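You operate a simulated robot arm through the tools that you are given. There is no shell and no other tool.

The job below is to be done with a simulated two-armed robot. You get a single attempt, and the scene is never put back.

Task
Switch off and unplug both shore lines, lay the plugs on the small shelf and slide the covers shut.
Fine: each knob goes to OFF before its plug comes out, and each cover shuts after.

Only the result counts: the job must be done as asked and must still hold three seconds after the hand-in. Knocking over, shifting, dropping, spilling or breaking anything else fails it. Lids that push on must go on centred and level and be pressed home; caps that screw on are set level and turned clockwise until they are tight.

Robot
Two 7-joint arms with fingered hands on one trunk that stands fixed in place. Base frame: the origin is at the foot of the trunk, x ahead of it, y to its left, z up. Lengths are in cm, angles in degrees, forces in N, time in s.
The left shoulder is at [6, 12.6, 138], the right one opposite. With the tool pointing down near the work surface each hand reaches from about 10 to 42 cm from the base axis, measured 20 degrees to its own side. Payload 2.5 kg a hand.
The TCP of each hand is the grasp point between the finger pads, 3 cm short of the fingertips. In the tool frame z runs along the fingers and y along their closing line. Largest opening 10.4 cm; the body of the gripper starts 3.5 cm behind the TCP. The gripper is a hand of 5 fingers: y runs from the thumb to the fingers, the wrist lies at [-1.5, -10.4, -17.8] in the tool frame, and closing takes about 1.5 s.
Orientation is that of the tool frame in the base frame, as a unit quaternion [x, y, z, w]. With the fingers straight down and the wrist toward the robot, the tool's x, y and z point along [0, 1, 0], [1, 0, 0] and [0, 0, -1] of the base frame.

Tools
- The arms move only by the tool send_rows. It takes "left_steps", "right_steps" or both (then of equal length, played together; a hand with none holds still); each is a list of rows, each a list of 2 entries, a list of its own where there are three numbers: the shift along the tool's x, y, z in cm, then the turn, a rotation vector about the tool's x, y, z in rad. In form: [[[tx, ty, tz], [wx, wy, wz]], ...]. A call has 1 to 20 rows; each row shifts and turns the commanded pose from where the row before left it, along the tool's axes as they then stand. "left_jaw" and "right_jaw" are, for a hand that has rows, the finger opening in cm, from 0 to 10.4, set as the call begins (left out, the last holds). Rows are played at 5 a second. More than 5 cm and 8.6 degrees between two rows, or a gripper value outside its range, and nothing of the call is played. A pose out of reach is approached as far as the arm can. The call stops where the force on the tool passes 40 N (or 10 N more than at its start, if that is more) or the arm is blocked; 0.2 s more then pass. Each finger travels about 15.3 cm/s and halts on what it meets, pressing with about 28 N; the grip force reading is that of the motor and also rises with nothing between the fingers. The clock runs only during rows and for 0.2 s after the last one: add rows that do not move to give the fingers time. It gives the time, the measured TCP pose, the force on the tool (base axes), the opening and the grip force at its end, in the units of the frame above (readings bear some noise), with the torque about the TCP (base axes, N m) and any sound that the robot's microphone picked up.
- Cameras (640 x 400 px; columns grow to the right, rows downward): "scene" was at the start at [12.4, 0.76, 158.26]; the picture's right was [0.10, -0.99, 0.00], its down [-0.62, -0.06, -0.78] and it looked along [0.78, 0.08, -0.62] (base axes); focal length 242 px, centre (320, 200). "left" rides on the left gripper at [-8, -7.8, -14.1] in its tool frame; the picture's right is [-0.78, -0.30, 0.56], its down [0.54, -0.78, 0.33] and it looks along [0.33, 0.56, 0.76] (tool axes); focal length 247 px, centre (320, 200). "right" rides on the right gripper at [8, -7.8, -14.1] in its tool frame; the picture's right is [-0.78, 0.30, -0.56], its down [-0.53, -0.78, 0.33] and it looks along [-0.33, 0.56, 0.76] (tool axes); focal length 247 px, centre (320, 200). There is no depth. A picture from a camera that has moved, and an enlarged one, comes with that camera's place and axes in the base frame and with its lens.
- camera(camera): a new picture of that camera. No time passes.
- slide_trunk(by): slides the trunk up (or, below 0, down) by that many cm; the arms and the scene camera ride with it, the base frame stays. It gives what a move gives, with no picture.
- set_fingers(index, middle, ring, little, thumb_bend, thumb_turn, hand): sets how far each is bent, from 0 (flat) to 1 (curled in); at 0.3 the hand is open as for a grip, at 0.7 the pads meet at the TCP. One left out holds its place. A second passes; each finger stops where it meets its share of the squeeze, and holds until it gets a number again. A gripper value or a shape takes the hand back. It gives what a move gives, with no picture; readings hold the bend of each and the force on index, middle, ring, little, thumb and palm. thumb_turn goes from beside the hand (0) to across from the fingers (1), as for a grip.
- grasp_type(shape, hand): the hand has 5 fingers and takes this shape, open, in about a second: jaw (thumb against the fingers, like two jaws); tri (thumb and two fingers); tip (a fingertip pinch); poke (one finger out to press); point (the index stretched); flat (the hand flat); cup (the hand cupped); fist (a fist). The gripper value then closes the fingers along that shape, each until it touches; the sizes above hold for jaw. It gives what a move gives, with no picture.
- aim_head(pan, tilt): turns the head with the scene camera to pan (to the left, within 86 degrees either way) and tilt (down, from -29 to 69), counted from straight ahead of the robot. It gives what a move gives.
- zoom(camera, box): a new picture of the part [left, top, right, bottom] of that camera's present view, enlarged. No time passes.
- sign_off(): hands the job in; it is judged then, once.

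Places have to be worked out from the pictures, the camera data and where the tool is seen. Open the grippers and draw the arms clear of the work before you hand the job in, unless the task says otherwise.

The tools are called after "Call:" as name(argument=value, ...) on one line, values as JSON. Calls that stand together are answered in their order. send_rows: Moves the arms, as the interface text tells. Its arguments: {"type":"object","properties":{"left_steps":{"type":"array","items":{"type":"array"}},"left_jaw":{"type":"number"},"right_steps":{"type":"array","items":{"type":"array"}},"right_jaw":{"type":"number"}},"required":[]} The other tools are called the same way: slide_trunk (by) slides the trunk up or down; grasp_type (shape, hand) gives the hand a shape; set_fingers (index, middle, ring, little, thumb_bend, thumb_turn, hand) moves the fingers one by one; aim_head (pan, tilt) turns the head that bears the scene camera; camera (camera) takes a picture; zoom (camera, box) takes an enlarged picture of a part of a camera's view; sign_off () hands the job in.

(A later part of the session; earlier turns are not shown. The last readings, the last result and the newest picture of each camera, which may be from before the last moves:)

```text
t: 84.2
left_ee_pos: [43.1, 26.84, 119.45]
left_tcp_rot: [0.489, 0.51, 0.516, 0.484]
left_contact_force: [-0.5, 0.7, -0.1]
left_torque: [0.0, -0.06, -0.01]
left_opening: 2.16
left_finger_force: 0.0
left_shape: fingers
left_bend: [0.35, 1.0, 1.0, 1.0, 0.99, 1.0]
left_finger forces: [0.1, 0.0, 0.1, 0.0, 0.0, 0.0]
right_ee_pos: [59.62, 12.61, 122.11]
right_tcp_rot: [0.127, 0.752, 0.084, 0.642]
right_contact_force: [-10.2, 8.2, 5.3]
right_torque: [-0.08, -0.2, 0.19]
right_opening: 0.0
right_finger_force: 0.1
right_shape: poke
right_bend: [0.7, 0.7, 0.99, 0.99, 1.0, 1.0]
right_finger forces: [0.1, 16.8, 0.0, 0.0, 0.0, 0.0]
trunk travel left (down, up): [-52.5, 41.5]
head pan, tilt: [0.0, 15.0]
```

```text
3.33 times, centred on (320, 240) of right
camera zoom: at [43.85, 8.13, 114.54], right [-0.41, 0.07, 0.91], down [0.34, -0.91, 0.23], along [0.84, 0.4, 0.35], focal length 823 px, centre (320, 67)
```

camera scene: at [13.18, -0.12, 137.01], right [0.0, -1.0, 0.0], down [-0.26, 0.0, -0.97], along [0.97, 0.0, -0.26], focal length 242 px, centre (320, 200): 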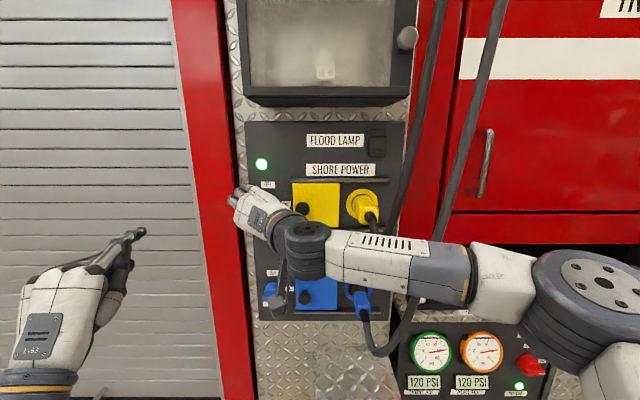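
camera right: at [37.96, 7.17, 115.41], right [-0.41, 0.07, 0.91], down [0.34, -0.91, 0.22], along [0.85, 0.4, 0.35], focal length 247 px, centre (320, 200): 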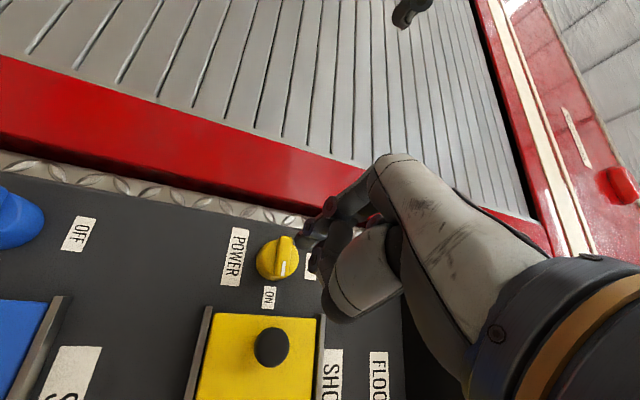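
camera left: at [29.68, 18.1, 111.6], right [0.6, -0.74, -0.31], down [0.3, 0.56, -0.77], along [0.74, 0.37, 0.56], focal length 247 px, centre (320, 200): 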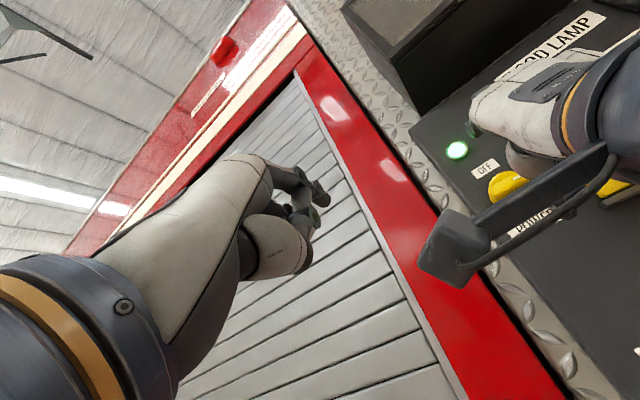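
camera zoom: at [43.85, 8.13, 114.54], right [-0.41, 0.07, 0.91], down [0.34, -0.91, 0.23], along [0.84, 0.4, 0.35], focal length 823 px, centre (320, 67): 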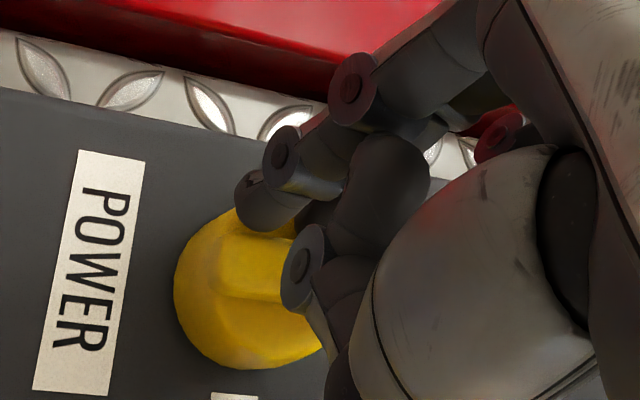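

Bar seems close to vertical. I back the finger off to inspect the knob angle.

Call:
send_rows(right_steps=[[[0, 0.2, -1.5], [0, 0, 0]], [[0, 0, -2.5], [0, 0, 0]], [[0, 0, -2.5], [0, 0, 0]], [[0, 0, 0], [0, 0, 0]]])

Call:
zoom(camera="left", box=[440, 100, 600, 220])

Call:
zoom(camera="right", box=[220, 180, 380, 300])

Call:
camera(camera="scene")

```text
t: 85.2
left_ee_pos: [43.24, 26.71, 119.44]
left_tcp_rot: [0.489, 0.511, 0.516, 0.483]
left_contact_force: [0.6, -0.5, -0.3]
left_torque: [-0.02, 0.01, -0.01]
left_opening: 2.17
left_finger_force: 0.1
left_shape: fingers
left_bend: [0.35, 1.0, 1.0, 1.0, 0.99, 1.0]
left_finger forces: [0.1, 0.0, 0.1, 0.0, 0.0, 0.0]
right_ee_pos: [53.67, 12.67, 123.06]
right_tcp_rot: [0.131, 0.751, 0.083, 0.641]
right_contact_force: [-0.2, -0.1, -0.5]
right_torque: [0.03, 0.0, -0.03]
right_opening: 0.0
right_finger_force: 0.1
right_shape: poke
right_bend: [0.7, 0.7, 0.99, 0.99, 1.0, 1.0]
right_finger forces: [0.0, 0.0, 0.0, 0.1, 0.0, 0.0]
trunk travel left (down, up): [-52.5, 41.5]
head pan, tilt: [0.0, 15.0]
```

```text
3.33 times, centred on (520, 160) of left
camera zoom: at [29.69, 18.11, 111.59], right [0.6, -0.74, -0.31], down [0.3, 0.56, -0.77], along [0.74, 0.37, 0.56], focal length 823 px, centre (-347, 333)
```

zoom: 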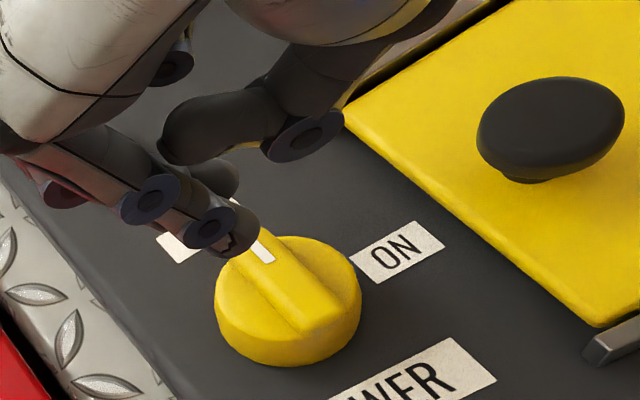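

```text
3.33 times, centred on (300, 240) of right
camera zoom: at [37.77, 8.35, 115.61], right [-0.41, 0.07, 0.91], down [0.33, -0.92, 0.22], along [0.85, 0.4, 0.35], focal length 823 px, centre (387, 67)
```

zoom: 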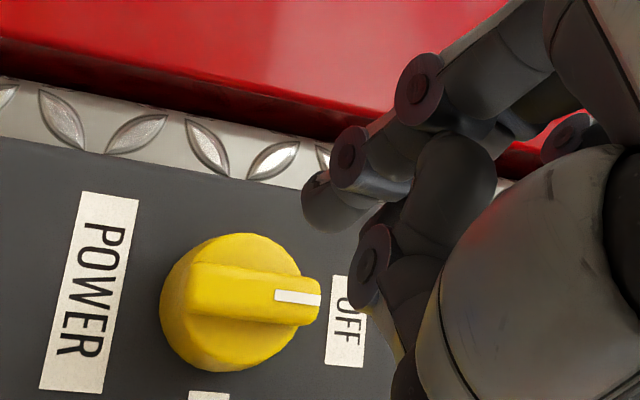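

```text
taken
camera scene: at [13.2, -0.12, 137.0], right [0.0, -1.0, 0.0], down [-0.26, 0.0, -0.97], along [0.97, 0.0, -0.26], focal length 242 px, centre (320, 200)
```

scene: 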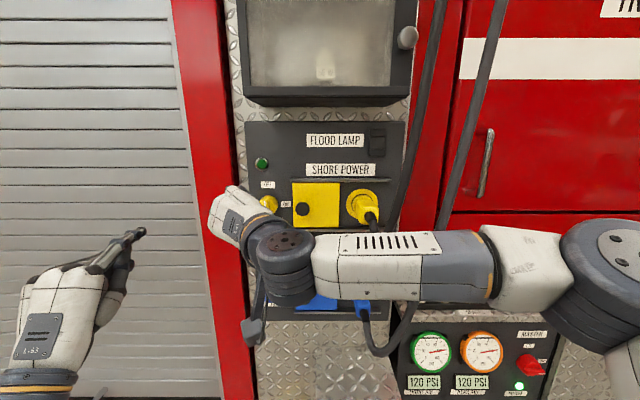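

Yellow knob is at OFF and the green lamp went out. The blue row is exactly 22 cm lower, so I lower the trunk 22 cm and repeat the same motion on the blue knob.

Call:
slide_trunk(by=-22)

Call:
send_rows(right_steps=[[[-2.2, 1.0, -0.45], [0, 0, 0]], [[-0.34, 0.21, 2.36], [0, 0, 0]], [[-0.34, 0.21, 2.36], [0, 0, 0]], [[0, 0, 0], [0, 0, 0]]])

Call:
zoom(camera="left", box=[440, 100, 600, 220])

Call:
zoom(camera="right", box=[220, 180, 380, 300])

Call:
camera(camera="scene")

```text
t: 87.5
left_ee_pos: [43.29, 26.79, 97.43]
left_tcp_rot: [0.49, 0.51, 0.516, 0.483]
left_contact_force: [-1.3, 0.0, 0.2]
left_torque: [-0.03, -0.04, 0.01]
left_opening: 2.14
left_finger_force: 0.0
left_shape: fingers
left_bend: [0.35, 1.0, 1.0, 1.0, 0.99, 1.0]
left_finger forces: [0.1, 0.0, 0.1, 0.1, 0.1, 0.0]
right_ee_pos: [53.57, 12.67, 101.0]
right_tcp_rot: [0.13, 0.751, 0.083, 0.642]
right_contact_force: [0.3, 0.1, 0.5]
right_torque: [-0.02, -0.02, 0.06]
right_opening: 0.0
right_finger_force: 0.1
right_shape: poke
right_bend: [0.7, 0.7, 0.99, 0.99, 1.0, 1.0]
right_finger forces: [0.1, 0.0, 0.0, 0.1, 0.0, 0.0]
trunk travel left (down, up): [-30.5, 63.5]
head pan, tilt: [0.0, 15.0]
```

```text
t: 88.5
left_ee_pos: [43.21, 26.64, 97.36]
left_tcp_rot: [0.49, 0.51, 0.515, 0.484]
left_contact_force: [0.4, 1.0, -0.9]
left_torque: [0.03, 0.0, -0.01]
left_opening: 2.19
left_finger_force: 0.1
left_shape: fingers
left_bend: [0.35, 1.0, 1.0, 1.0, 0.99, 1.0]
left_finger forces: [0.1, 0.1, 0.0, 0.0, 0.1, 0.0]
right_ee_pos: [58.24, 13.07, 103.57]
right_tcp_rot: [0.129, 0.751, 0.084, 0.642]
right_contact_force: [1.1, 0.0, -0.1]
right_torque: [0.01, 0.0, -0.01]
right_opening: 0.02
right_finger_force: 0.1
right_shape: poke
right_bend: [0.7, 0.7, 0.99, 0.99, 1.0, 1.0]
right_finger forces: [0.0, 0.2, 0.0, 0.0, 0.1, 0.0]
trunk travel left (down, up): [-30.5, 63.5]
head pan, tilt: [0.0, 15.0]
```

```text
3.33 times, centred on (520, 160) of left
camera zoom: at [29.69, 18.11, 89.59], right [0.6, -0.74, -0.31], down [0.3, 0.56, -0.77], along [0.74, 0.37, 0.56], focal length 823 px, centre (-347, 333)
```

zoom: 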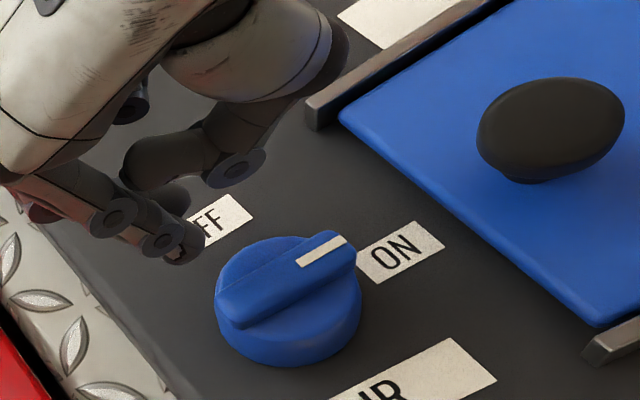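

```text
3.33 times, centred on (300, 240) of right
camera zoom: at [42.54, 8.64, 96.03], right [-0.41, 0.07, 0.91], down [0.34, -0.91, 0.22], along [0.85, 0.4, 0.35], focal length 823 px, centre (387, 67)
```

zoom: 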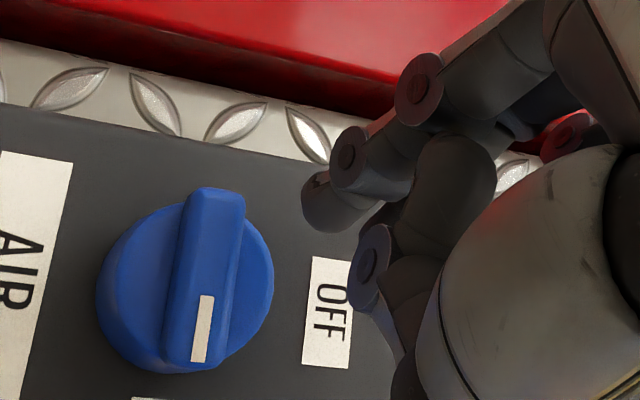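

```text
taken
camera scene: at [13.2, -0.12, 115.0], right [0.0, -1.0, 0.0], down [-0.26, 0.0, -0.97], along [0.97, 0.0, -0.26], focal length 242 px, centre (320, 200)
```

scene: 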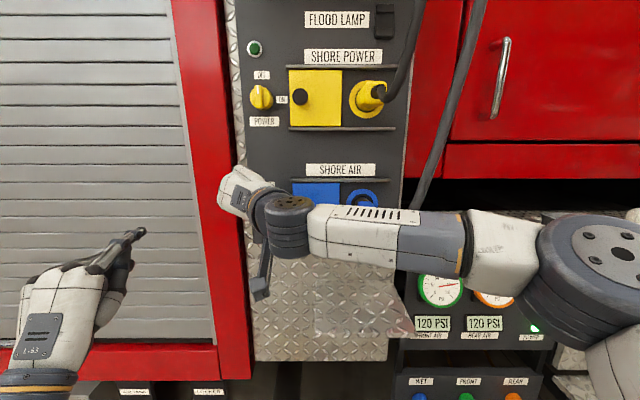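

The blue knob appears at identical image positions. I fix the small offset (0.6 cm right, 0.35 forward), advance, and push down as before.

Call:
send_rows(right_steps=[[[-0.14, -0.57, 0.39], [0, 0, 0]], [[-0.2, 0.125, 1.38], [0, 0, 0]], [[0, 0, 0], [0, 0, 0]], [[0.565, -0.175, 0.097], [0, 0, 0]], [[0.565, -0.175, 0.097], [0, 0, 0]], [[0.565, -0.175, 0.097], [0, 0, 0]], [[0, 0, 0], [0, 0, 0]]])

Call:
zoom(camera="left", box=[440, 100, 600, 220])

Call:
zoom(camera="right", box=[220, 180, 380, 300])

```text
t: 90.1
left_ee_pos: [43.17, 26.64, 97.49]
left_tcp_rot: [0.489, 0.511, 0.516, 0.484]
left_contact_force: [1.4, 0.7, -0.2]
left_torque: [0.0, 0.01, -0.05]
left_opening: 2.19
left_finger_force: 0.0
left_shape: fingers
left_bend: [0.35, 1.0, 1.0, 1.0, 0.99, 1.0]
left_finger forces: [0.0, 0.1, 0.0, 0.0, 0.0, 0.0]
right_ee_pos: [60.0, 12.42, 101.73]
right_tcp_rot: [0.129, 0.751, 0.084, 0.642]
right_contact_force: [-1.1, 4.2, 6.4]
right_torque: [0.01, -0.23, 0.09]
right_opening: 0.01
right_finger_force: 0.0
right_shape: poke
right_bend: [0.7, 0.7, 0.99, 0.99, 1.0, 1.0]
right_finger forces: [2.1, 6.1, 0.0, 0.1, 0.1, 0.0]
trunk travel left (down, up): [-30.5, 63.5]
head pan, tilt: [0.0, 15.0]
```

```text
3.33 times, centred on (520, 160) of left
camera zoom: at [29.63, 18.13, 89.62], right [0.6, -0.74, -0.31], down [0.3, 0.56, -0.77], along [0.74, 0.37, 0.56], focal length 823 px, centre (-347, 333)
```

zoom: 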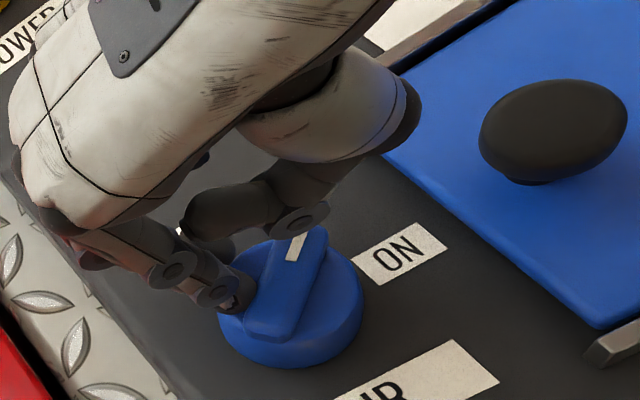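

```text
3.33 times, centred on (300, 240) of right
camera zoom: at [44.2, 8.1, 94.24], right [-0.41, 0.07, 0.91], down [0.34, -0.91, 0.23], along [0.85, 0.4, 0.35], focal length 823 px, centre (387, 67)
```

zoom: 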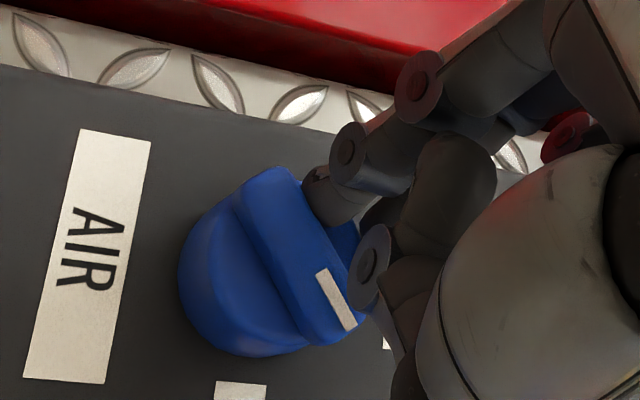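

Same behaviour, already ~40° turned. I push down the remaining 1.7 cm.

Call:
send_rows(right_steps=[[[0.4, -0.125, 0.07], [0, 0, 0]], [[0.4, -0.125, 0.07], [0, 0, 0]], [[0.4, -0.125, 0.07], [0, 0, 0]], [[0.4, -0.125, 0.07], [0, 0, 0]], [[0, 0, 0], [0, 0, 0]]])

Call:
send_rows(right_steps=[[[0, 0.2, -1.5], [0, 0, 0]], [[0, 0, -2.5], [0, 0, 0]], [[0, 0, -2.5], [0, 0, 0]], [[0, 0, 0], [0, 0, 0]]])

Call:
zoom(camera="left", box=[440, 100, 600, 220])

Call:
zoom(camera="right", box=[220, 180, 380, 300])

Call:
camera(camera="scene")

```text
t: 91.3
left_ee_pos: [43.14, 26.75, 97.64]
left_tcp_rot: [0.489, 0.511, 0.516, 0.484]
left_contact_force: [0.4, 0.0, 0.9]
left_torque: [0.0, -0.02, 0.01]
left_opening: 2.18
left_finger_force: 0.0
left_shape: fingers
left_bend: [0.35, 1.0, 1.0, 1.0, 0.99, 1.0]
left_finger forces: [0.1, 0.1, 0.0, 0.1, 0.0, 0.0]
right_ee_pos: [59.74, 12.81, 99.97]
right_tcp_rot: [0.127, 0.75, 0.085, 0.643]
right_contact_force: [-14.3, 9.6, 7.5]
right_torque: [-0.02, -0.3, 0.37]
right_opening: 0.0
right_finger_force: 0.0
right_shape: poke
right_bend: [0.7, 0.7, 0.99, 0.99, 1.0, 1.0]
right_finger forces: [0.0, 17.5, 0.0, 0.1, 0.1, 0.0]
trunk travel left (down, up): [-30.5, 63.5]
head pan, tilt: [0.0, 15.0]
```

```text
t: 92.3
left_ee_pos: [43.23, 26.8, 97.42]
left_tcp_rot: [0.489, 0.511, 0.516, 0.483]
left_contact_force: [0.2, 0.7, -0.6]
left_torque: [0.03, 0.02, 0.02]
left_opening: 2.17
left_finger_force: 0.1
left_shape: fingers
left_bend: [0.35, 1.0, 1.0, 1.0, 0.99, 1.0]
left_finger forces: [0.1, 0.0, 0.1, 0.0, 0.0, 0.0]
right_ee_pos: [53.74, 12.85, 101.02]
right_tcp_rot: [0.13, 0.751, 0.083, 0.642]
right_contact_force: [-0.4, 0.6, 0.5]
right_torque: [0.04, 0.0, 0.0]
right_opening: 0.0
right_finger_force: 0.1
right_shape: poke
right_bend: [0.7, 0.7, 0.99, 0.99, 1.0, 1.0]
right_finger forces: [0.1, 0.0, 0.0, 0.0, 0.0, 0.0]
trunk travel left (down, up): [-30.5, 63.5]
head pan, tilt: [0.0, 15.0]
```

```text
3.33 times, centred on (520, 160) of left
camera zoom: at [29.68, 18.11, 89.6], right [0.6, -0.74, -0.31], down [0.3, 0.56, -0.77], along [0.74, 0.37, 0.56], focal length 823 px, centre (-347, 333)
```

zoom: 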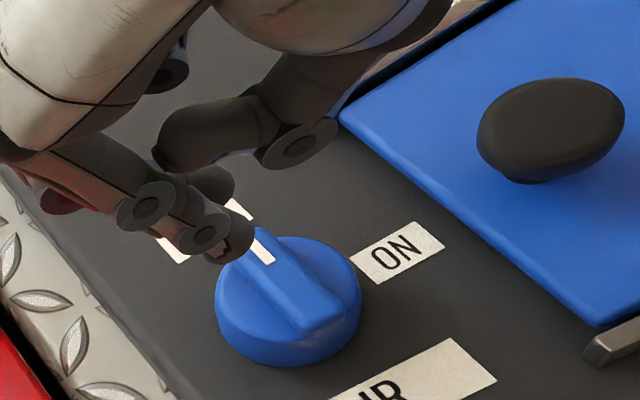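

```text
3.33 times, centred on (300, 240) of right
camera zoom: at [37.93, 8.5, 93.62], right [-0.41, 0.07, 0.91], down [0.34, -0.92, 0.22], along [0.85, 0.4, 0.35], focal length 823 px, centre (387, 67)
```

zoom: 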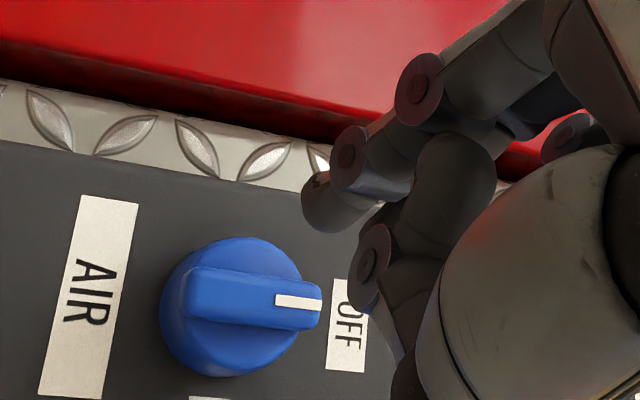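

```text
taken
camera scene: at [13.18, -0.12, 115.01], right [0.0, -1.0, 0.0], down [-0.26, 0.0, -0.97], along [0.97, 0.0, -0.26], focal length 242 px, centre (320, 200)
```

scene: 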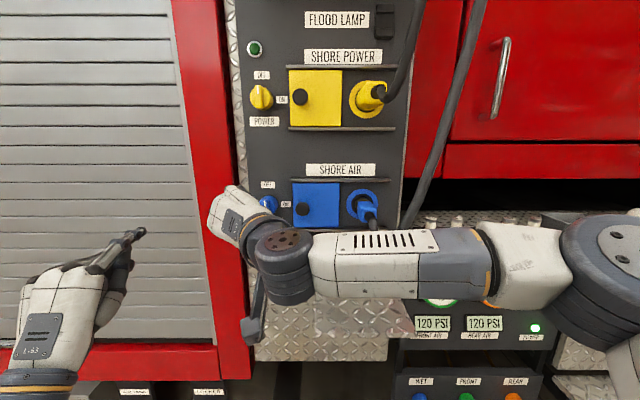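

Both knobs are at OFF. Next the plugs — the left hand will do them (wrist to the left keeps clear of the cables). First I retract the right hand the way it came.

Call:
send_rows(right_steps=[[[-0.64, -3.48, -2.5], [0, 0, 0]], [[-0.64, -3.48, -2.5], [0, 0, 0]], [[-0.64, -3.48, -2.5], [0, 0, 0]], [[0, 0, 0], [0, 0.14, 0]], [[0, 0, 0], [0, 0.14, 0]], [[0, 0, 0], [0, 0.14, 0]], [[0, 0, 0], [0, 0.14, 0]], [[0, 0, 0], [0, 0.14, 0]], [[0, 0, 0], [0, 0.14, 0]], [[0, 0, 0], [0, 0, 0]]])

Call:
grasp_type(shape="jaw", hand="left")

Call:
camera(camera="scene")

```text
t: 94.5
left_ee_pos: [43.26, 26.79, 97.45]
left_tcp_rot: [0.49, 0.511, 0.516, 0.483]
left_contact_force: [-0.8, -0.3, -1.2]
left_torque: [-0.03, -0.06, -0.03]
left_opening: 2.16
left_finger_force: 0.1
left_shape: fingers
left_bend: [0.35, 1.0, 1.0, 1.0, 0.99, 1.0]
left_finger forces: [0.0, 0.0, 0.0, 0.1, 0.0, 0.0]
right_ee_pos: [45.7, 2.67, 101.02]
right_tcp_rot: [0.106, 0.885, 0.111, 0.44]
right_contact_force: [-0.6, 0.1, 0.6]
right_torque: [-0.01, 0.01, 0.0]
right_opening: 0.01
right_finger_force: 0.1
right_shape: poke
right_bend: [0.7, 0.7, 0.99, 0.99, 1.0, 1.0]
right_finger forces: [0.1, 0.1, 0.0, 0.1, 0.0, 0.1]
right hand out of reach, approached as far as the arm can: row 7, 8, 9
trunk travel left (down, up): [-30.5, 63.5]
head pan, tilt: [0.0, 15.0]
```

```text
t: 95.4
left_ee_pos: [43.28, 26.66, 97.49]
left_tcp_rot: [0.49, 0.51, 0.516, 0.483]
left_contact_force: [0.5, -0.5, -0.4]
left_torque: [-0.03, -0.03, -0.01]
left_opening: 10.39
left_finger_force: 0.0
left_shape: jaw
left_bend: [0.3, 0.3, 0.3, 0.3, 0.3, 0.98]
left_finger forces: [0.0, 0.0, 0.0, 0.0, 0.0, 0.1]
right_ee_pos: [45.71, 2.86, 101.05]
right_tcp_rot: [0.106, 0.885, 0.112, 0.44]
right_contact_force: [0.9, -0.2, 0.9]
right_torque: [0.01, 0.0, 0.02]
right_opening: 0.02
right_finger_force: 0.0
right_shape: poke
right_bend: [0.7, 0.7, 0.99, 0.99, 1.0, 1.0]
right_finger forces: [0.1, 0.1, 0.1, 0.0, 0.1, 0.1]
trunk travel left (down, up): [-30.5, 63.5]
head pan, tilt: [0.0, 15.0]
```

```text
taken
camera scene: at [13.19, -0.12, 115.01], right [0.0, -1.0, 0.0], down [-0.26, 0.0, -0.97], along [0.97, 0.0, -0.26], focal length 242 px, centre (320, 200)
```

scene: 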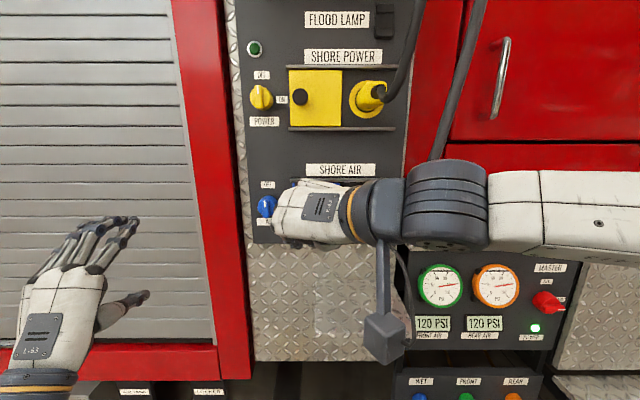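

I bring the right hand farther back and right.

Call:
send_rows(right_steps=[[[0.62, -3.08, -2.32], [0, 0, 0]], [[0.62, -3.08, -2.32], [0, 0, 0]], [[0.62, -3.08, -2.32], [0, 0, 0]], [[0.62, -3.08, -2.32], [0, 0, 0]], [[0.62, -3.08, -2.32], [0, 0, 0]], [[0, 0, 0], [0, 0, 0]]])

Call:
camera(camera="scene")

```text
t: 96.8
left_ee_pos: [43.37, 26.72, 97.4]
left_tcp_rot: [0.491, 0.509, 0.515, 0.484]
left_contact_force: [-0.5, -0.9, -0.3]
left_torque: [-0.01, 0.01, 0.04]
left_opening: 10.37
left_finger_force: 0.0
left_shape: jaw
left_bend: [0.3, 0.3, 0.3, 0.3, 0.3, 0.98]
left_finger forces: [0.1, 0.0, 0.0, 0.1, 0.0, 0.1]
right_ee_pos: [34.0, -5.55, 97.54]
right_tcp_rot: [0.107, 0.884, 0.112, 0.442]
right_contact_force: [1.0, 0.3, 0.3]
right_torque: [0.0, -0.03, -0.02]
right_opening: 0.0
right_finger_force: 0.1
right_shape: poke
right_bend: [0.7, 0.7, 0.99, 0.99, 1.0, 1.0]
right_finger forces: [0.1, 0.0, 0.1, 0.0, 0.0, 0.0]
right hand out of reach, approached as far as the arm can: row 2, 3, 4, 5
trunk travel left (down, up): [-30.5, 63.5]
head pan, tilt: [0.0, 15.0]
```

```text
taken
camera scene: at [13.19, -0.12, 115.0], right [0.0, -1.0, 0.0], down [-0.26, 0.0, -0.97], along [0.97, 0.0, -0.26], focal length 242 px, centre (320, 200)
```

scene: 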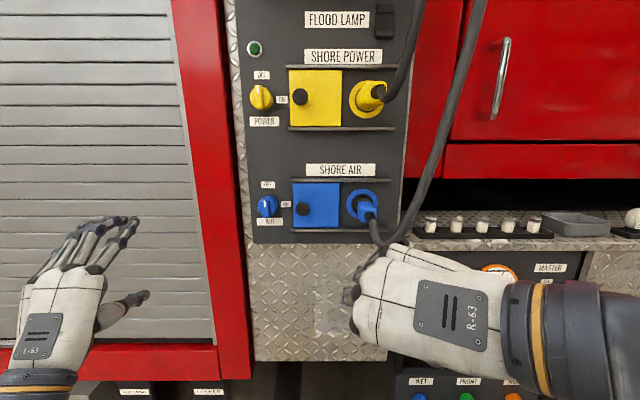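

I pitch the right hand down and yaw it back to the wrist-toward-robot pose, moving it right.

Call:
send_rows(right_steps=[[[0, 0, 0], [0.04, 0.1334, 0.0147]], [[0, 0, 0], [0.04, 0.1334, 0.0147]], [[0, 0, 0], [0.04, 0.1334, 0.0147]], [[0, 0, 0], [0.04, 0.1334, 0.0147]], [[0, 0, 0], [0, 0, 0.14]], [[0, 0, 0], [0, 0, 0.14]], [[0, 0, 0], [0, 0, 0.14]], [[0, 0, 0], [0, 0, 0.14]], [[0, 0, 0], [0, 0, 0.14]], [[0, 0, 0], [0, 0, 0.14]], [[0, 0, 0], [0, 0, 0.14]], [[0, 0, 0], [0, 0, 0]]])

Call:
camera(camera="scene")

```text
t: 99.4
left_ee_pos: [43.36, 26.75, 97.37]
left_tcp_rot: [0.489, 0.511, 0.516, 0.483]
left_contact_force: [0.7, -0.8, 0.4]
left_torque: [-0.01, 0.0, 0.01]
left_opening: 10.39
left_finger_force: 0.0
left_shape: jaw
left_bend: [0.3, 0.3, 0.3, 0.3, 0.3, 0.98]
left_finger forces: [0.1, 0.0, 0.0, 0.1, 0.0, 0.0]
right_ee_pos: [35.46, -3.76, 99.97]
right_tcp_rot: [0.557, 0.745, 0.263, 0.257]
right_contact_force: [-0.4, 0.3, -1.0]
right_torque: [-0.02, -0.03, 0.02]
right_opening: 0.0
right_finger_force: 0.1
right_shape: poke
right_bend: [0.7, 0.7, 0.99, 0.99, 1.0, 1.0]
right_finger forces: [0.1, 0.0, 0.1, 0.0, 0.1, 0.0]
right hand out of reach, approached as far as the arm can: row 1, 2, 3, 4, 7, 8, 9, 10
trunk travel left (down, up): [-30.5, 63.5]
head pan, tilt: [0.0, 15.0]
```

```text
taken
camera scene: at [13.19, -0.11, 115.01], right [0.0, -1.0, 0.0], down [-0.26, 0.0, -0.97], along [0.97, 0.0, -0.26], focal length 242 px, centre (320, 200)
```

scene: 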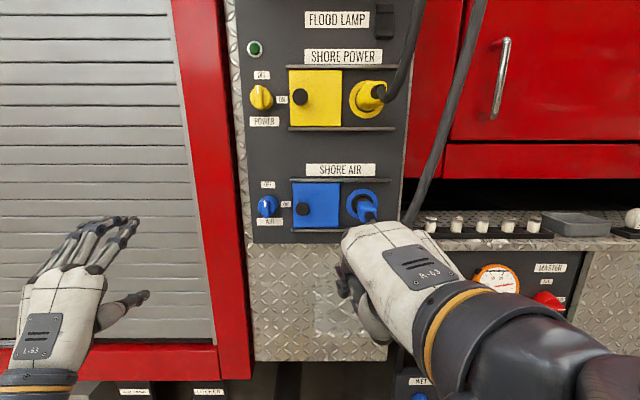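

I slide the right hand to the right side, out of the left hand's workspace.

Call:
send_rows(right_steps=[[[-3.38, -0.84, -0.37], [0, 0, 0]], [[-3.38, -0.84, -0.37], [0, 0, 0]], [[-3.38, -0.84, -0.37], [0, 0, 0]], [[-3.38, -0.84, -0.37], [0, 0, 0]], [[-3.38, -0.84, -0.37], [0, 0, 0]], [[0, 0, 0], [0, 0, 0]]])

Call:
camera(camera="scene")

```text
t: 100.8
left_ee_pos: [43.24, 26.67, 97.42]
left_tcp_rot: [0.49, 0.51, 0.516, 0.484]
left_contact_force: [0.5, 0.7, 0.0]
left_torque: [0.03, -0.01, -0.05]
left_opening: 10.38
left_finger_force: 0.0
left_shape: jaw
left_bend: [0.3, 0.3, 0.3, 0.3, 0.3, 0.98]
left_finger forces: [0.0, 0.0, 0.0, 0.0, 0.0, 0.1]
right_ee_pos: [36.63, -20.91, 101.3]
right_tcp_rot: [0.556, 0.745, 0.263, 0.258]
right_contact_force: [0.1, 0.7, 0.3]
right_torque: [0.01, 0.0, 0.0]
right_opening: 0.0
right_finger_force: 0.1
right_shape: poke
right_bend: [0.7, 0.7, 0.99, 0.99, 1.0, 1.0]
right_finger forces: [0.0, 0.0, 0.0, 0.0, 0.0, 0.1]
right hand out of reach, approached as far as the arm can: row 1, 2
trunk travel left (down, up): [-30.5, 63.5]
head pan, tilt: [0.0, 15.0]
```

```text
taken
camera scene: at [13.18, -0.13, 115.01], right [0.0, -1.0, 0.0], down [-0.26, 0.0, -0.97], along [0.97, 0.0, -0.26], focal length 242 px, centre (320, 200)
```

scene: 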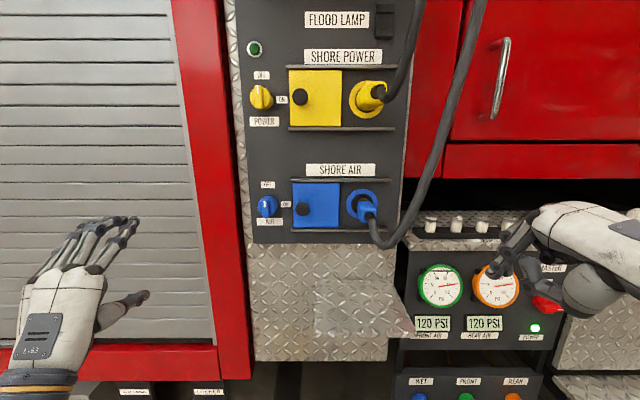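

Right side is clear. Now I roll the left hand back from wrist-below toward the sideways (wrist-left) pose.

Call:
send_rows(left_steps=[[[0, 0, 2], [0, 0, 0]], [[0, 0, 2], [0, 0, 0]], [[0, 0, 0], [0, 0, 0.1428]], [[0, 0, 0], [0, 0, 0.1428]], [[0, 0, 0], [0, 0, 0.1428]], [[0, 0, 0], [0, 0, 0.1428]], [[0, 0, 0], [0, 0, 0.1428]], [[0, 0, 0], [0, 0, 0.1428]], [[0, 0, 0], [0, 0, 0]]])

Call:
camera(camera="scene")

```text
t: 102.8
left_ee_pos: [47.0, 27.7, 97.6]
left_tcp_rot: [0.658, 0.26, 0.67, 0.225]
left_contact_force: [0.1, -0.2, 0.1]
left_torque: [0.02, 0.02, 0.02]
left_opening: 10.38
left_finger_force: 0.0
left_shape: jaw
left_bend: [0.3, 0.3, 0.3, 0.3, 0.3, 0.98]
left_finger forces: [0.0, 0.1, 0.1, 0.0, 0.0, 0.0]
left hand out of reach, approached as far as the arm can: row 1, 2
right_ee_pos: [36.66, -20.97, 101.41]
right_tcp_rot: [0.556, 0.745, 0.263, 0.258]
right_contact_force: [0.9, -0.6, -0.2]
right_torque: [0.0, 0.02, 0.0]
right_opening: 0.0
right_finger_force: 0.0
right_shape: poke
right_bend: [0.7, 0.7, 0.99, 0.99, 1.0, 1.0]
right_finger forces: [0.0, 0.1, 0.0, 0.0, 0.0, 0.0]
trunk travel left (down, up): [-30.5, 63.5]
head pan, tilt: [0.0, 15.0]
```

```text
taken
camera scene: at [13.19, -0.12, 115.01], right [0.0, -1.0, 0.0], down [-0.26, 0.0, -0.97], along [0.97, 0.0, -0.26], focal length 242 px, centre (320, 200)
```

scene: 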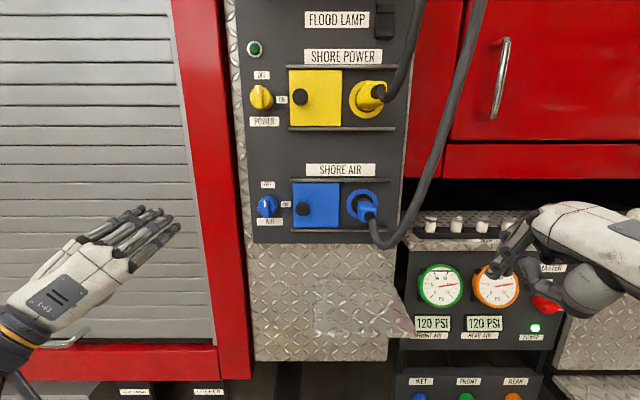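

Rolling works here. I now move the left hand to the right toward the panel centre.

Call:
send_rows(left_steps=[[[-2.57, 3.06, -0.2], [0, 0, 0]], [[-2.57, 3.06, -0.2], [0, 0, 0]], [[-2.57, 3.06, -0.2], [0, 0, 0]], [[-2.57, 3.06, -0.2], [0, 0, 0]], [[0, 0, 0], [0, 0, 0.1428]], [[0, 0, 0], [0, 0, 0.1428]], [[0, 0, 0], [0, 0, 0.1428]], [[0, 0, 0], [0, 0, 0]]])

Call:
camera(camera="scene")

```text
t: 104.8
left_ee_pos: [46.69, 15.56, 96.03]
left_tcp_rot: [0.755, 0.121, 0.641, 0.071]
left_contact_force: [0.3, -0.8, -0.1]
left_torque: [-0.03, 0.02, -0.02]
left_opening: 10.38
left_finger_force: 0.0
left_shape: jaw
left_bend: [0.3, 0.3, 0.3, 0.3, 0.3, 0.98]
left_finger forces: [0.1, 0.0, 0.0, 0.0, 0.0, 0.0]
left hand out of reach, approached as far as the arm can: row 1, 2, 3, 4
right_ee_pos: [36.68, -20.89, 101.43]
right_tcp_rot: [0.555, 0.745, 0.265, 0.258]
right_contact_force: [-0.3, -0.3, 0.3]
right_torque: [0.0, 0.02, 0.0]
right_opening: 0.02
right_finger_force: 0.2
right_shape: poke
right_bend: [0.7, 0.7, 0.99, 0.99, 1.0, 1.0]
right_finger forces: [0.0, 0.0, 0.1, 0.0, 0.0, 0.0]
trunk travel left (down, up): [-30.5, 63.5]
head pan, tilt: [0.0, 15.0]
stopped in row 8 (left hand): the arm was blocked; the commanded pose is now the measured one
```

```text
taken
camera scene: at [13.21, -0.12, 115.0], right [0.0, -1.0, 0.0], down [-0.26, 0.0, -0.97], along [0.97, 0.0, -0.26], focal length 242 px, centre (320, 200)
```

scene: 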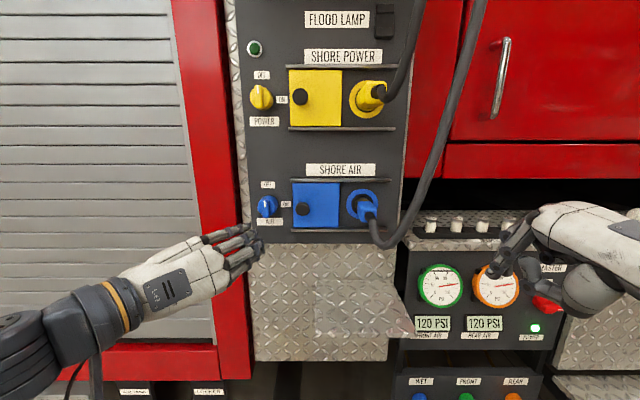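

I continue to the right in this sideways pose.

Call:
send_rows(left_steps=[[[-0.95, 3.94, 0.79], [0, 0, 0]], [[-0.95, 3.94, 0.79], [0, 0, 0]], [[-0.95, 3.94, 0.79], [0, 0, 0]], [[-0.95, 3.94, 0.79], [0, 0, 0]], [[0, 0, 0], [0, 0, 0]]])

Call:
camera(camera="scene")

Call:
camera(camera="left")

```text
t: 106.0
left_ee_pos: [50.65, -0.49, 96.19]
left_tcp_rot: [0.755, 0.121, 0.641, 0.07]
left_contact_force: [0.9, -0.3, -0.1]
left_torque: [0.02, 0.02, -0.02]
left_opening: 10.38
left_finger_force: 0.0
left_shape: jaw
left_bend: [0.3, 0.3, 0.3, 0.3, 0.3, 0.98]
left_finger forces: [0.0, 0.0, 0.0, 0.0, 0.0, 0.1]
right_ee_pos: [36.6, -20.83, 101.47]
right_tcp_rot: [0.556, 0.745, 0.263, 0.258]
right_contact_force: [-0.3, -0.6, -1.0]
right_torque: [0.0, -0.01, -0.02]
right_opening: 0.0
right_finger_force: 0.0
right_shape: poke
right_bend: [0.7, 0.7, 0.99, 0.99, 1.0, 1.0]
right_finger forces: [0.0, 0.0, 0.0, 0.0, 0.0, 0.1]
trunk travel left (down, up): [-30.5, 63.5]
head pan, tilt: [0.0, 15.0]
```

```text
taken
camera scene: at [13.2, -0.14, 115.0], right [0.0, -1.0, 0.0], down [-0.26, 0.0, -0.97], along [0.97, 0.0, -0.26], focal length 242 px, centre (320, 200)
```

scene: 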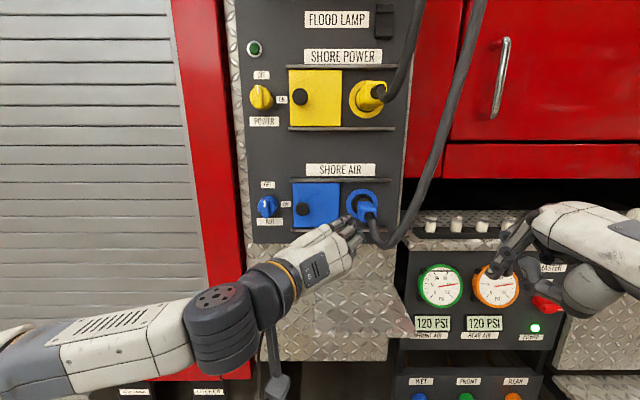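

```text
taken
camera left: at [34.99, 4.1, 88.86], right [0.41, 0.1, -0.91], down [0.33, 0.91, 0.25], along [0.85, -0.4, 0.34], focal length 247 px, centre (320, 200)
```

left: 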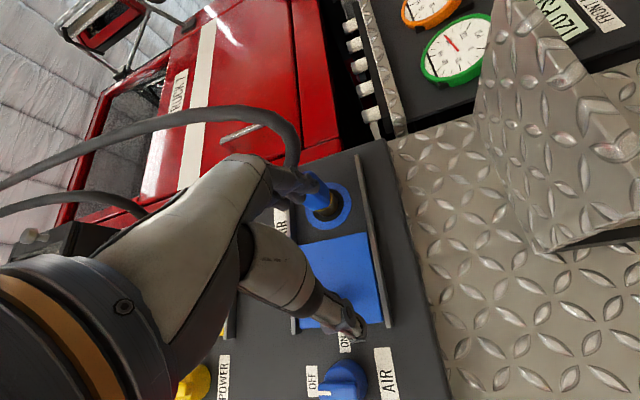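

The left arm moves freely here. I raise it to approach the blue plug from above-behind, set about 35° downward pitch and level the roll.

Call:
send_rows(left_steps=[[[1.72, 3.59, -0.6], [0, 0, 0]], [[1.72, 3.59, -0.6], [0, 0, 0]], [[1.72, 3.59, -0.6], [0, 0, 0]], [[0, 0, 0], [0.04, -0.14, 0.007]], [[0, 0, 0], [0.04, -0.14, 0.007]], [[0, 0, 0], [0.04, -0.14, 0.007]], [[0, 0, 0], [0, 0, 0.133]], [[0, 0, 0], [0, 0, 0.133]], [[0, 0, 0], [0, 0, 0]]])

Call:
camera(camera="scene")

Call:
camera(camera="left")

```text
t: 108.0
left_ee_pos: [50.59, -9.54, 104.1]
left_tcp_rot: [0.864, 0.133, 0.484, 0.046]
left_contact_force: [0.8, 0.2, -0.7]
left_torque: [0.0, 0.02, 0.02]
left_opening: 10.39
left_finger_force: 0.0
left_shape: jaw
left_bend: [0.3, 0.3, 0.3, 0.3, 0.3, 0.98]
left_finger forces: [0.0, 0.0, 0.1, 0.0, 0.0, 0.0]
left hand out of reach, approached as far as the arm can: row 7, 8
right_ee_pos: [36.52, -20.95, 101.48]
right_tcp_rot: [0.555, 0.745, 0.263, 0.258]
right_contact_force: [-0.3, 0.3, 0.4]
right_torque: [0.02, 0.01, 0.03]
right_opening: 0.0
right_finger_force: 0.0
right_shape: poke
right_bend: [0.7, 0.7, 0.99, 0.99, 1.0, 1.0]
right_finger forces: [0.0, 0.1, 0.1, 0.0, 0.0, 0.0]
trunk travel left (down, up): [-30.5, 63.5]
head pan, tilt: [0.0, 15.0]
```

```text
taken
camera scene: at [13.19, -0.12, 115.01], right [0.0, -1.0, 0.0], down [-0.26, 0.0, -0.97], along [0.97, 0.0, -0.26], focal length 242 px, centre (320, 200)
```

scene: 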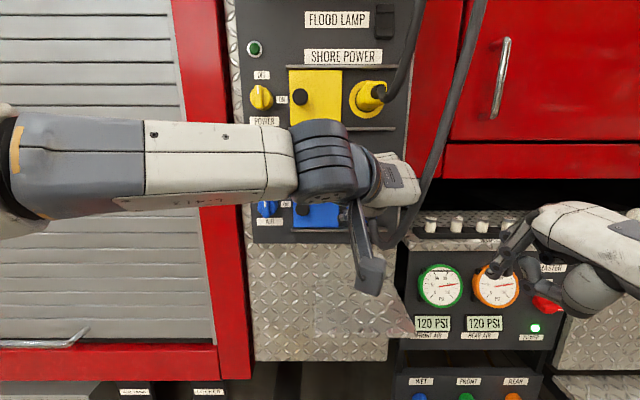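

```text
taken
camera left: at [33.34, -4.93, 103.41], right [0.03, 0.1, -0.99], down [0.4, 0.91, 0.1], along [0.91, -0.4, -0.01], focal length 247 px, centre (320, 200)
```

left: 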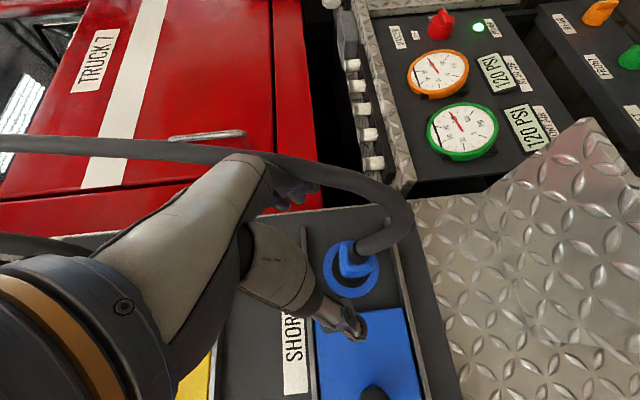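

Closing line is still ~15° off level. I raise the trunk 9 cm and lower the hand correspondingly to free the wrist, then try to level again.

Call:
slide_trunk(by=9)

Call:
send_rows(left_jaw=6.5, left_steps=[[[-2.47, -0.62, 1.58], [0, 0, 0]], [[-2.47, -0.62, 1.58], [0, 0, 0]], [[-2.47, -0.62, 1.58], [0, 0, 0]], [[0, 0, 0], [0, 0, 0.12]], [[0, 0, 0], [0, 0, 0.12]], [[0, 0, 0], [0, 0, 0]]])

Call:
camera(camera="scene")

Call:
camera(camera="left")

```text
t: 109.2
left_ee_pos: [50.63, -9.55, 113.04]
left_tcp_rot: [0.864, 0.133, 0.484, 0.045]
left_contact_force: [-0.1, 0.2, 0.9]
left_torque: [0.04, -0.04, 0.01]
left_opening: 10.37
left_finger_force: 0.1
left_shape: jaw
left_bend: [0.3, 0.3, 0.3, 0.3, 0.3, 0.98]
left_finger forces: [0.0, 0.0, 0.0, 0.0, 0.0, 0.0]
right_ee_pos: [36.62, -20.94, 110.41]
right_tcp_rot: [0.555, 0.745, 0.264, 0.258]
right_contact_force: [-0.3, 0.5, 0.2]
right_torque: [-0.03, 0.01, 0.02]
right_opening: 0.0
right_finger_force: 0.1
right_shape: poke
right_bend: [0.7, 0.7, 0.99, 0.99, 1.0, 1.0]
right_finger forces: [0.1, 0.1, 0.0, 0.0, 0.1, 0.1]
trunk travel left (down, up): [-39.5, 54.5]
head pan, tilt: [0.0, 15.0]
```

```text
t: 110.6
left_ee_pos: [50.59, -9.54, 104.08]
left_tcp_rot: [0.874, 0.028, 0.485, -0.012]
left_contact_force: [-0.1, 0.1, 0.3]
left_torque: [-0.03, -0.02, 0.01]
left_opening: 6.52
left_finger_force: 0.2
left_shape: jaw
left_bend: [0.28, 0.4, 0.36, 0.37, 0.63, 1.0]
left_finger forces: [0.0, 0.1, 0.1, 0.1, 0.0, 0.0]
right_ee_pos: [36.69, -21.02, 110.38]
right_tcp_rot: [0.555, 0.745, 0.263, 0.258]
right_contact_force: [0.3, -0.3, 0.1]
right_torque: [0.01, -0.01, 0.0]
right_opening: 0.01
right_finger_force: 0.1
right_shape: poke
right_bend: [0.7, 0.7, 0.99, 0.99, 1.0, 1.0]
right_finger forces: [0.1, 0.0, 0.0, 0.1, 0.1, 0.0]
trunk travel left (down, up): [-39.5, 54.5]
head pan, tilt: [0.0, 15.0]
```

```text
taken
camera scene: at [13.19, -0.13, 124.0], right [0.0, -1.0, 0.0], down [-0.26, 0.0, -0.97], along [0.97, 0.0, -0.26], focal length 242 px, centre (320, 200)
```

scene: 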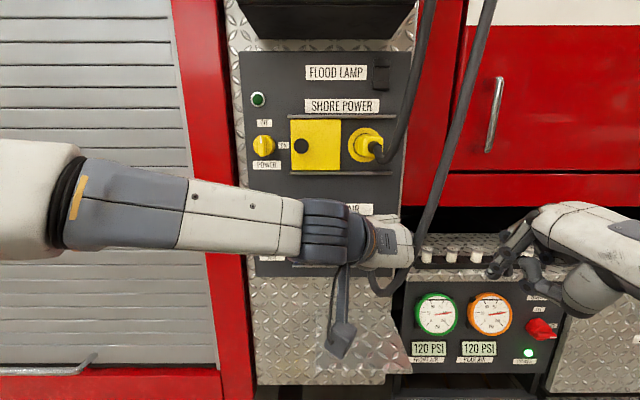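

```text
taken
camera left: at [34.05, -2.72, 104.79], right [0.05, 0.29, -0.95], down [0.52, 0.81, 0.27], along [0.86, -0.5, -0.11], focal length 247 px, centre (320, 200)
```

left: 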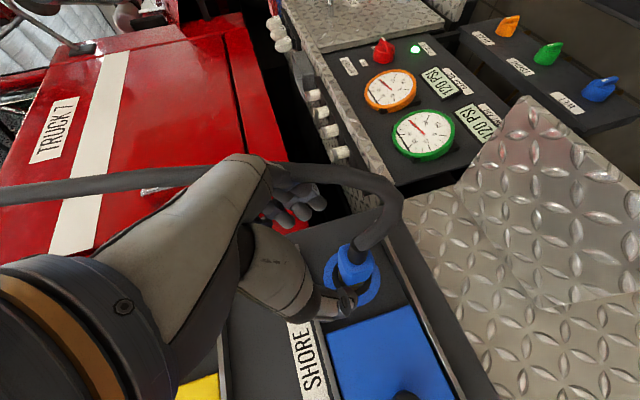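

Now the closing line is level (tool y ≈ -y) with 32° downward pitch. I open fully and shift forward 3.5 cm to line up the approach.

Call:
send_rows(left_jaw=10.4, left_steps=[[[0, 0, 0], [0, 0, 0]], [[0, 0, 0], [0, 0, 0]], [[0, 0, 0], [0, 0, 0]], [[0, 0, 0], [0, 0, 0]], [[1.85, 0.21, 2.96], [0, 0, 0]], [[0, 0, 0], [0, 0, 0]]])

Call:
camera(camera="left")

Call:
zoom(camera="scene", box=[280, 160, 440, 320])

Call:
camera(camera="right")

```text
t: 112.0
left_ee_pos: [53.25, -9.65, 104.54]
left_tcp_rot: [0.87, 0.032, 0.492, -0.007]
left_contact_force: [0.4, 0.6, 0.6]
left_torque: [0.01, 0.01, 0.0]
left_opening: 10.38
left_finger_force: 0.0
left_shape: jaw
left_bend: [0.3, 0.3, 0.3, 0.3, 0.3, 0.98]
left_finger forces: [0.0, 0.0, 0.1, 0.0, 0.0, 0.0]
left hand out of reach, approached as far as the arm can: row 5
right_ee_pos: [36.56, -20.95, 110.44]
right_tcp_rot: [0.556, 0.745, 0.264, 0.258]
right_contact_force: [-0.9, 0.1, 0.5]
right_torque: [0.01, 0.02, 0.01]
right_opening: 0.0
right_finger_force: 0.1
right_shape: poke
right_bend: [0.7, 0.7, 0.99, 0.99, 1.0, 1.0]
right_finger forces: [0.1, 0.1, 0.0, 0.0, 0.1, 0.0]
trunk travel left (down, up): [-39.5, 54.5]
head pan, tilt: [0.0, 15.0]
```

```text
taken
camera left: at [36.79, -2.91, 104.79], right [0.06, 0.28, -0.96], down [0.51, 0.82, 0.27], along [0.86, -0.51, -0.1], focal length 247 px, centre (320, 200)
```

left: 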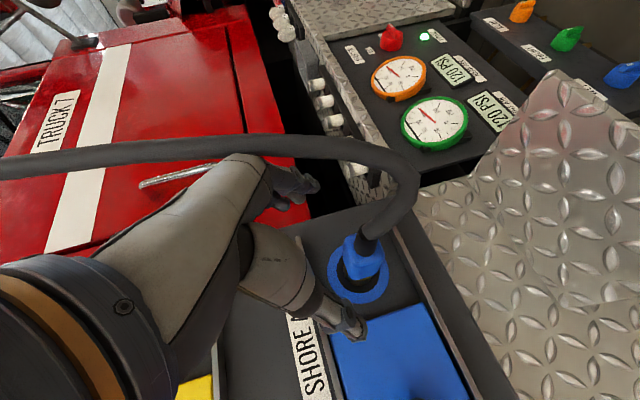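

```text
2.50 times, centred on (360, 240) of scene
camera zoom: at [13.17, -0.17, 124.01], right [0.0, -1.0, 0.0], down [-0.26, 0.0, -0.97], along [0.97, 0.0, -0.26], focal length 605 px, centre (220, 100)
```

zoom: 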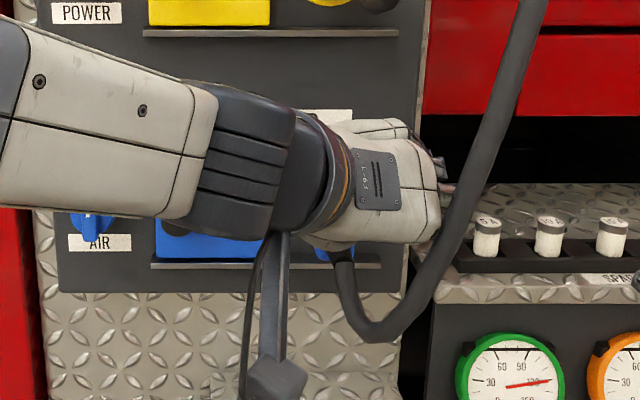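

```text
taken
camera right: at [19.56, -16.6, 114.78], right [0.02, -0.74, 0.68], down [-0.18, -0.67, -0.72], along [0.98, -0.11, -0.15], focal length 247 px, centre (320, 200)
```

right: 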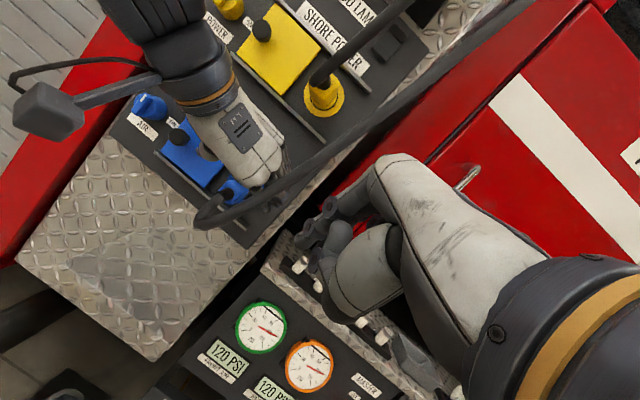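

The approach line is right along tool z (8 cm to go); fingers will pass left and right of the plug. I advance 5 cm and check.

Call:
send_rows(left_steps=[[[0, 0.06, 1.7], [0, 0, 0]], [[0, 0.06, 1.7], [0, 0, 0]], [[0, 0.06, 1.7], [0, 0, 0]], [[0, 0, 0], [0, 0, 0]]])

Call:
zoom(camera="left", box=[240, 140, 460, 360])

Call:
zoom(camera="right", box=[160, 80, 340, 260])

```text
t: 113.0
left_ee_pos: [57.59, -9.64, 102.13]
left_tcp_rot: [0.873, 0.028, 0.486, -0.011]
left_contact_force: [0.2, 0.9, 0.3]
left_torque: [0.0, 0.02, -0.02]
left_opening: 10.36
left_finger_force: 0.1
left_shape: jaw
left_bend: [0.3, 0.3, 0.3, 0.3, 0.3, 0.98]
left_finger forces: [0.0, 0.0, 0.1, 0.0, 0.1, 0.0]
left hand out of reach, approached as far as the arm can: row 1
right_ee_pos: [36.6, -21.01, 110.29]
right_tcp_rot: [0.555, 0.745, 0.264, 0.258]
right_contact_force: [0.0, -0.3, 0.1]
right_torque: [0.01, 0.0, 0.01]
right_opening: 0.02
right_finger_force: 0.1
right_shape: poke
right_bend: [0.7, 0.7, 0.99, 0.99, 1.0, 1.0]
right_finger forces: [0.1, 0.0, 0.1, 0.0, 0.0, 0.0]
trunk travel left (down, up): [-39.5, 54.5]
head pan, tilt: [0.0, 15.0]
```

```text
1.82 times, centred on (350, 250) of left
camera zoom: at [41.0, -2.84, 102.7], right [0.05, 0.29, -0.96], down [0.52, 0.81, 0.27], along [0.85, -0.51, -0.11], focal length 449 px, centre (266, 109)
```

zoom: 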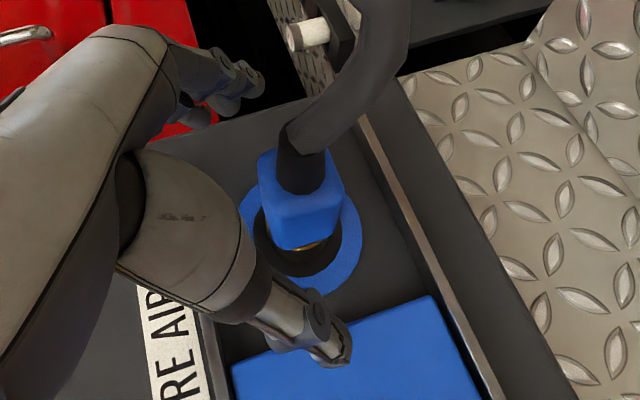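

```text
2.22 times, centred on (250, 170) of right
camera zoom: at [19.59, -16.56, 114.79], right [0.02, -0.73, 0.68], down [-0.18, -0.67, -0.72], along [0.98, -0.11, -0.15], focal length 549 px, centre (476, 267)
```

zoom: 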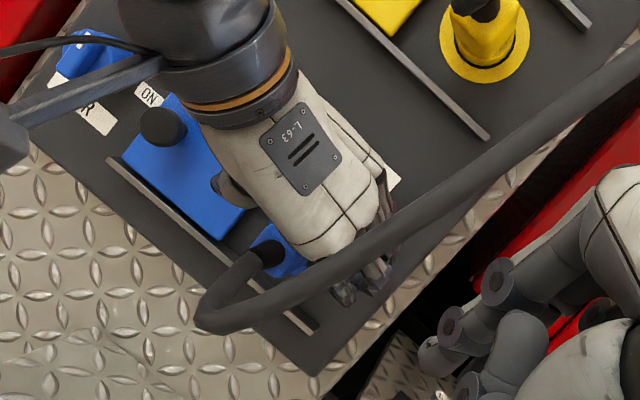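

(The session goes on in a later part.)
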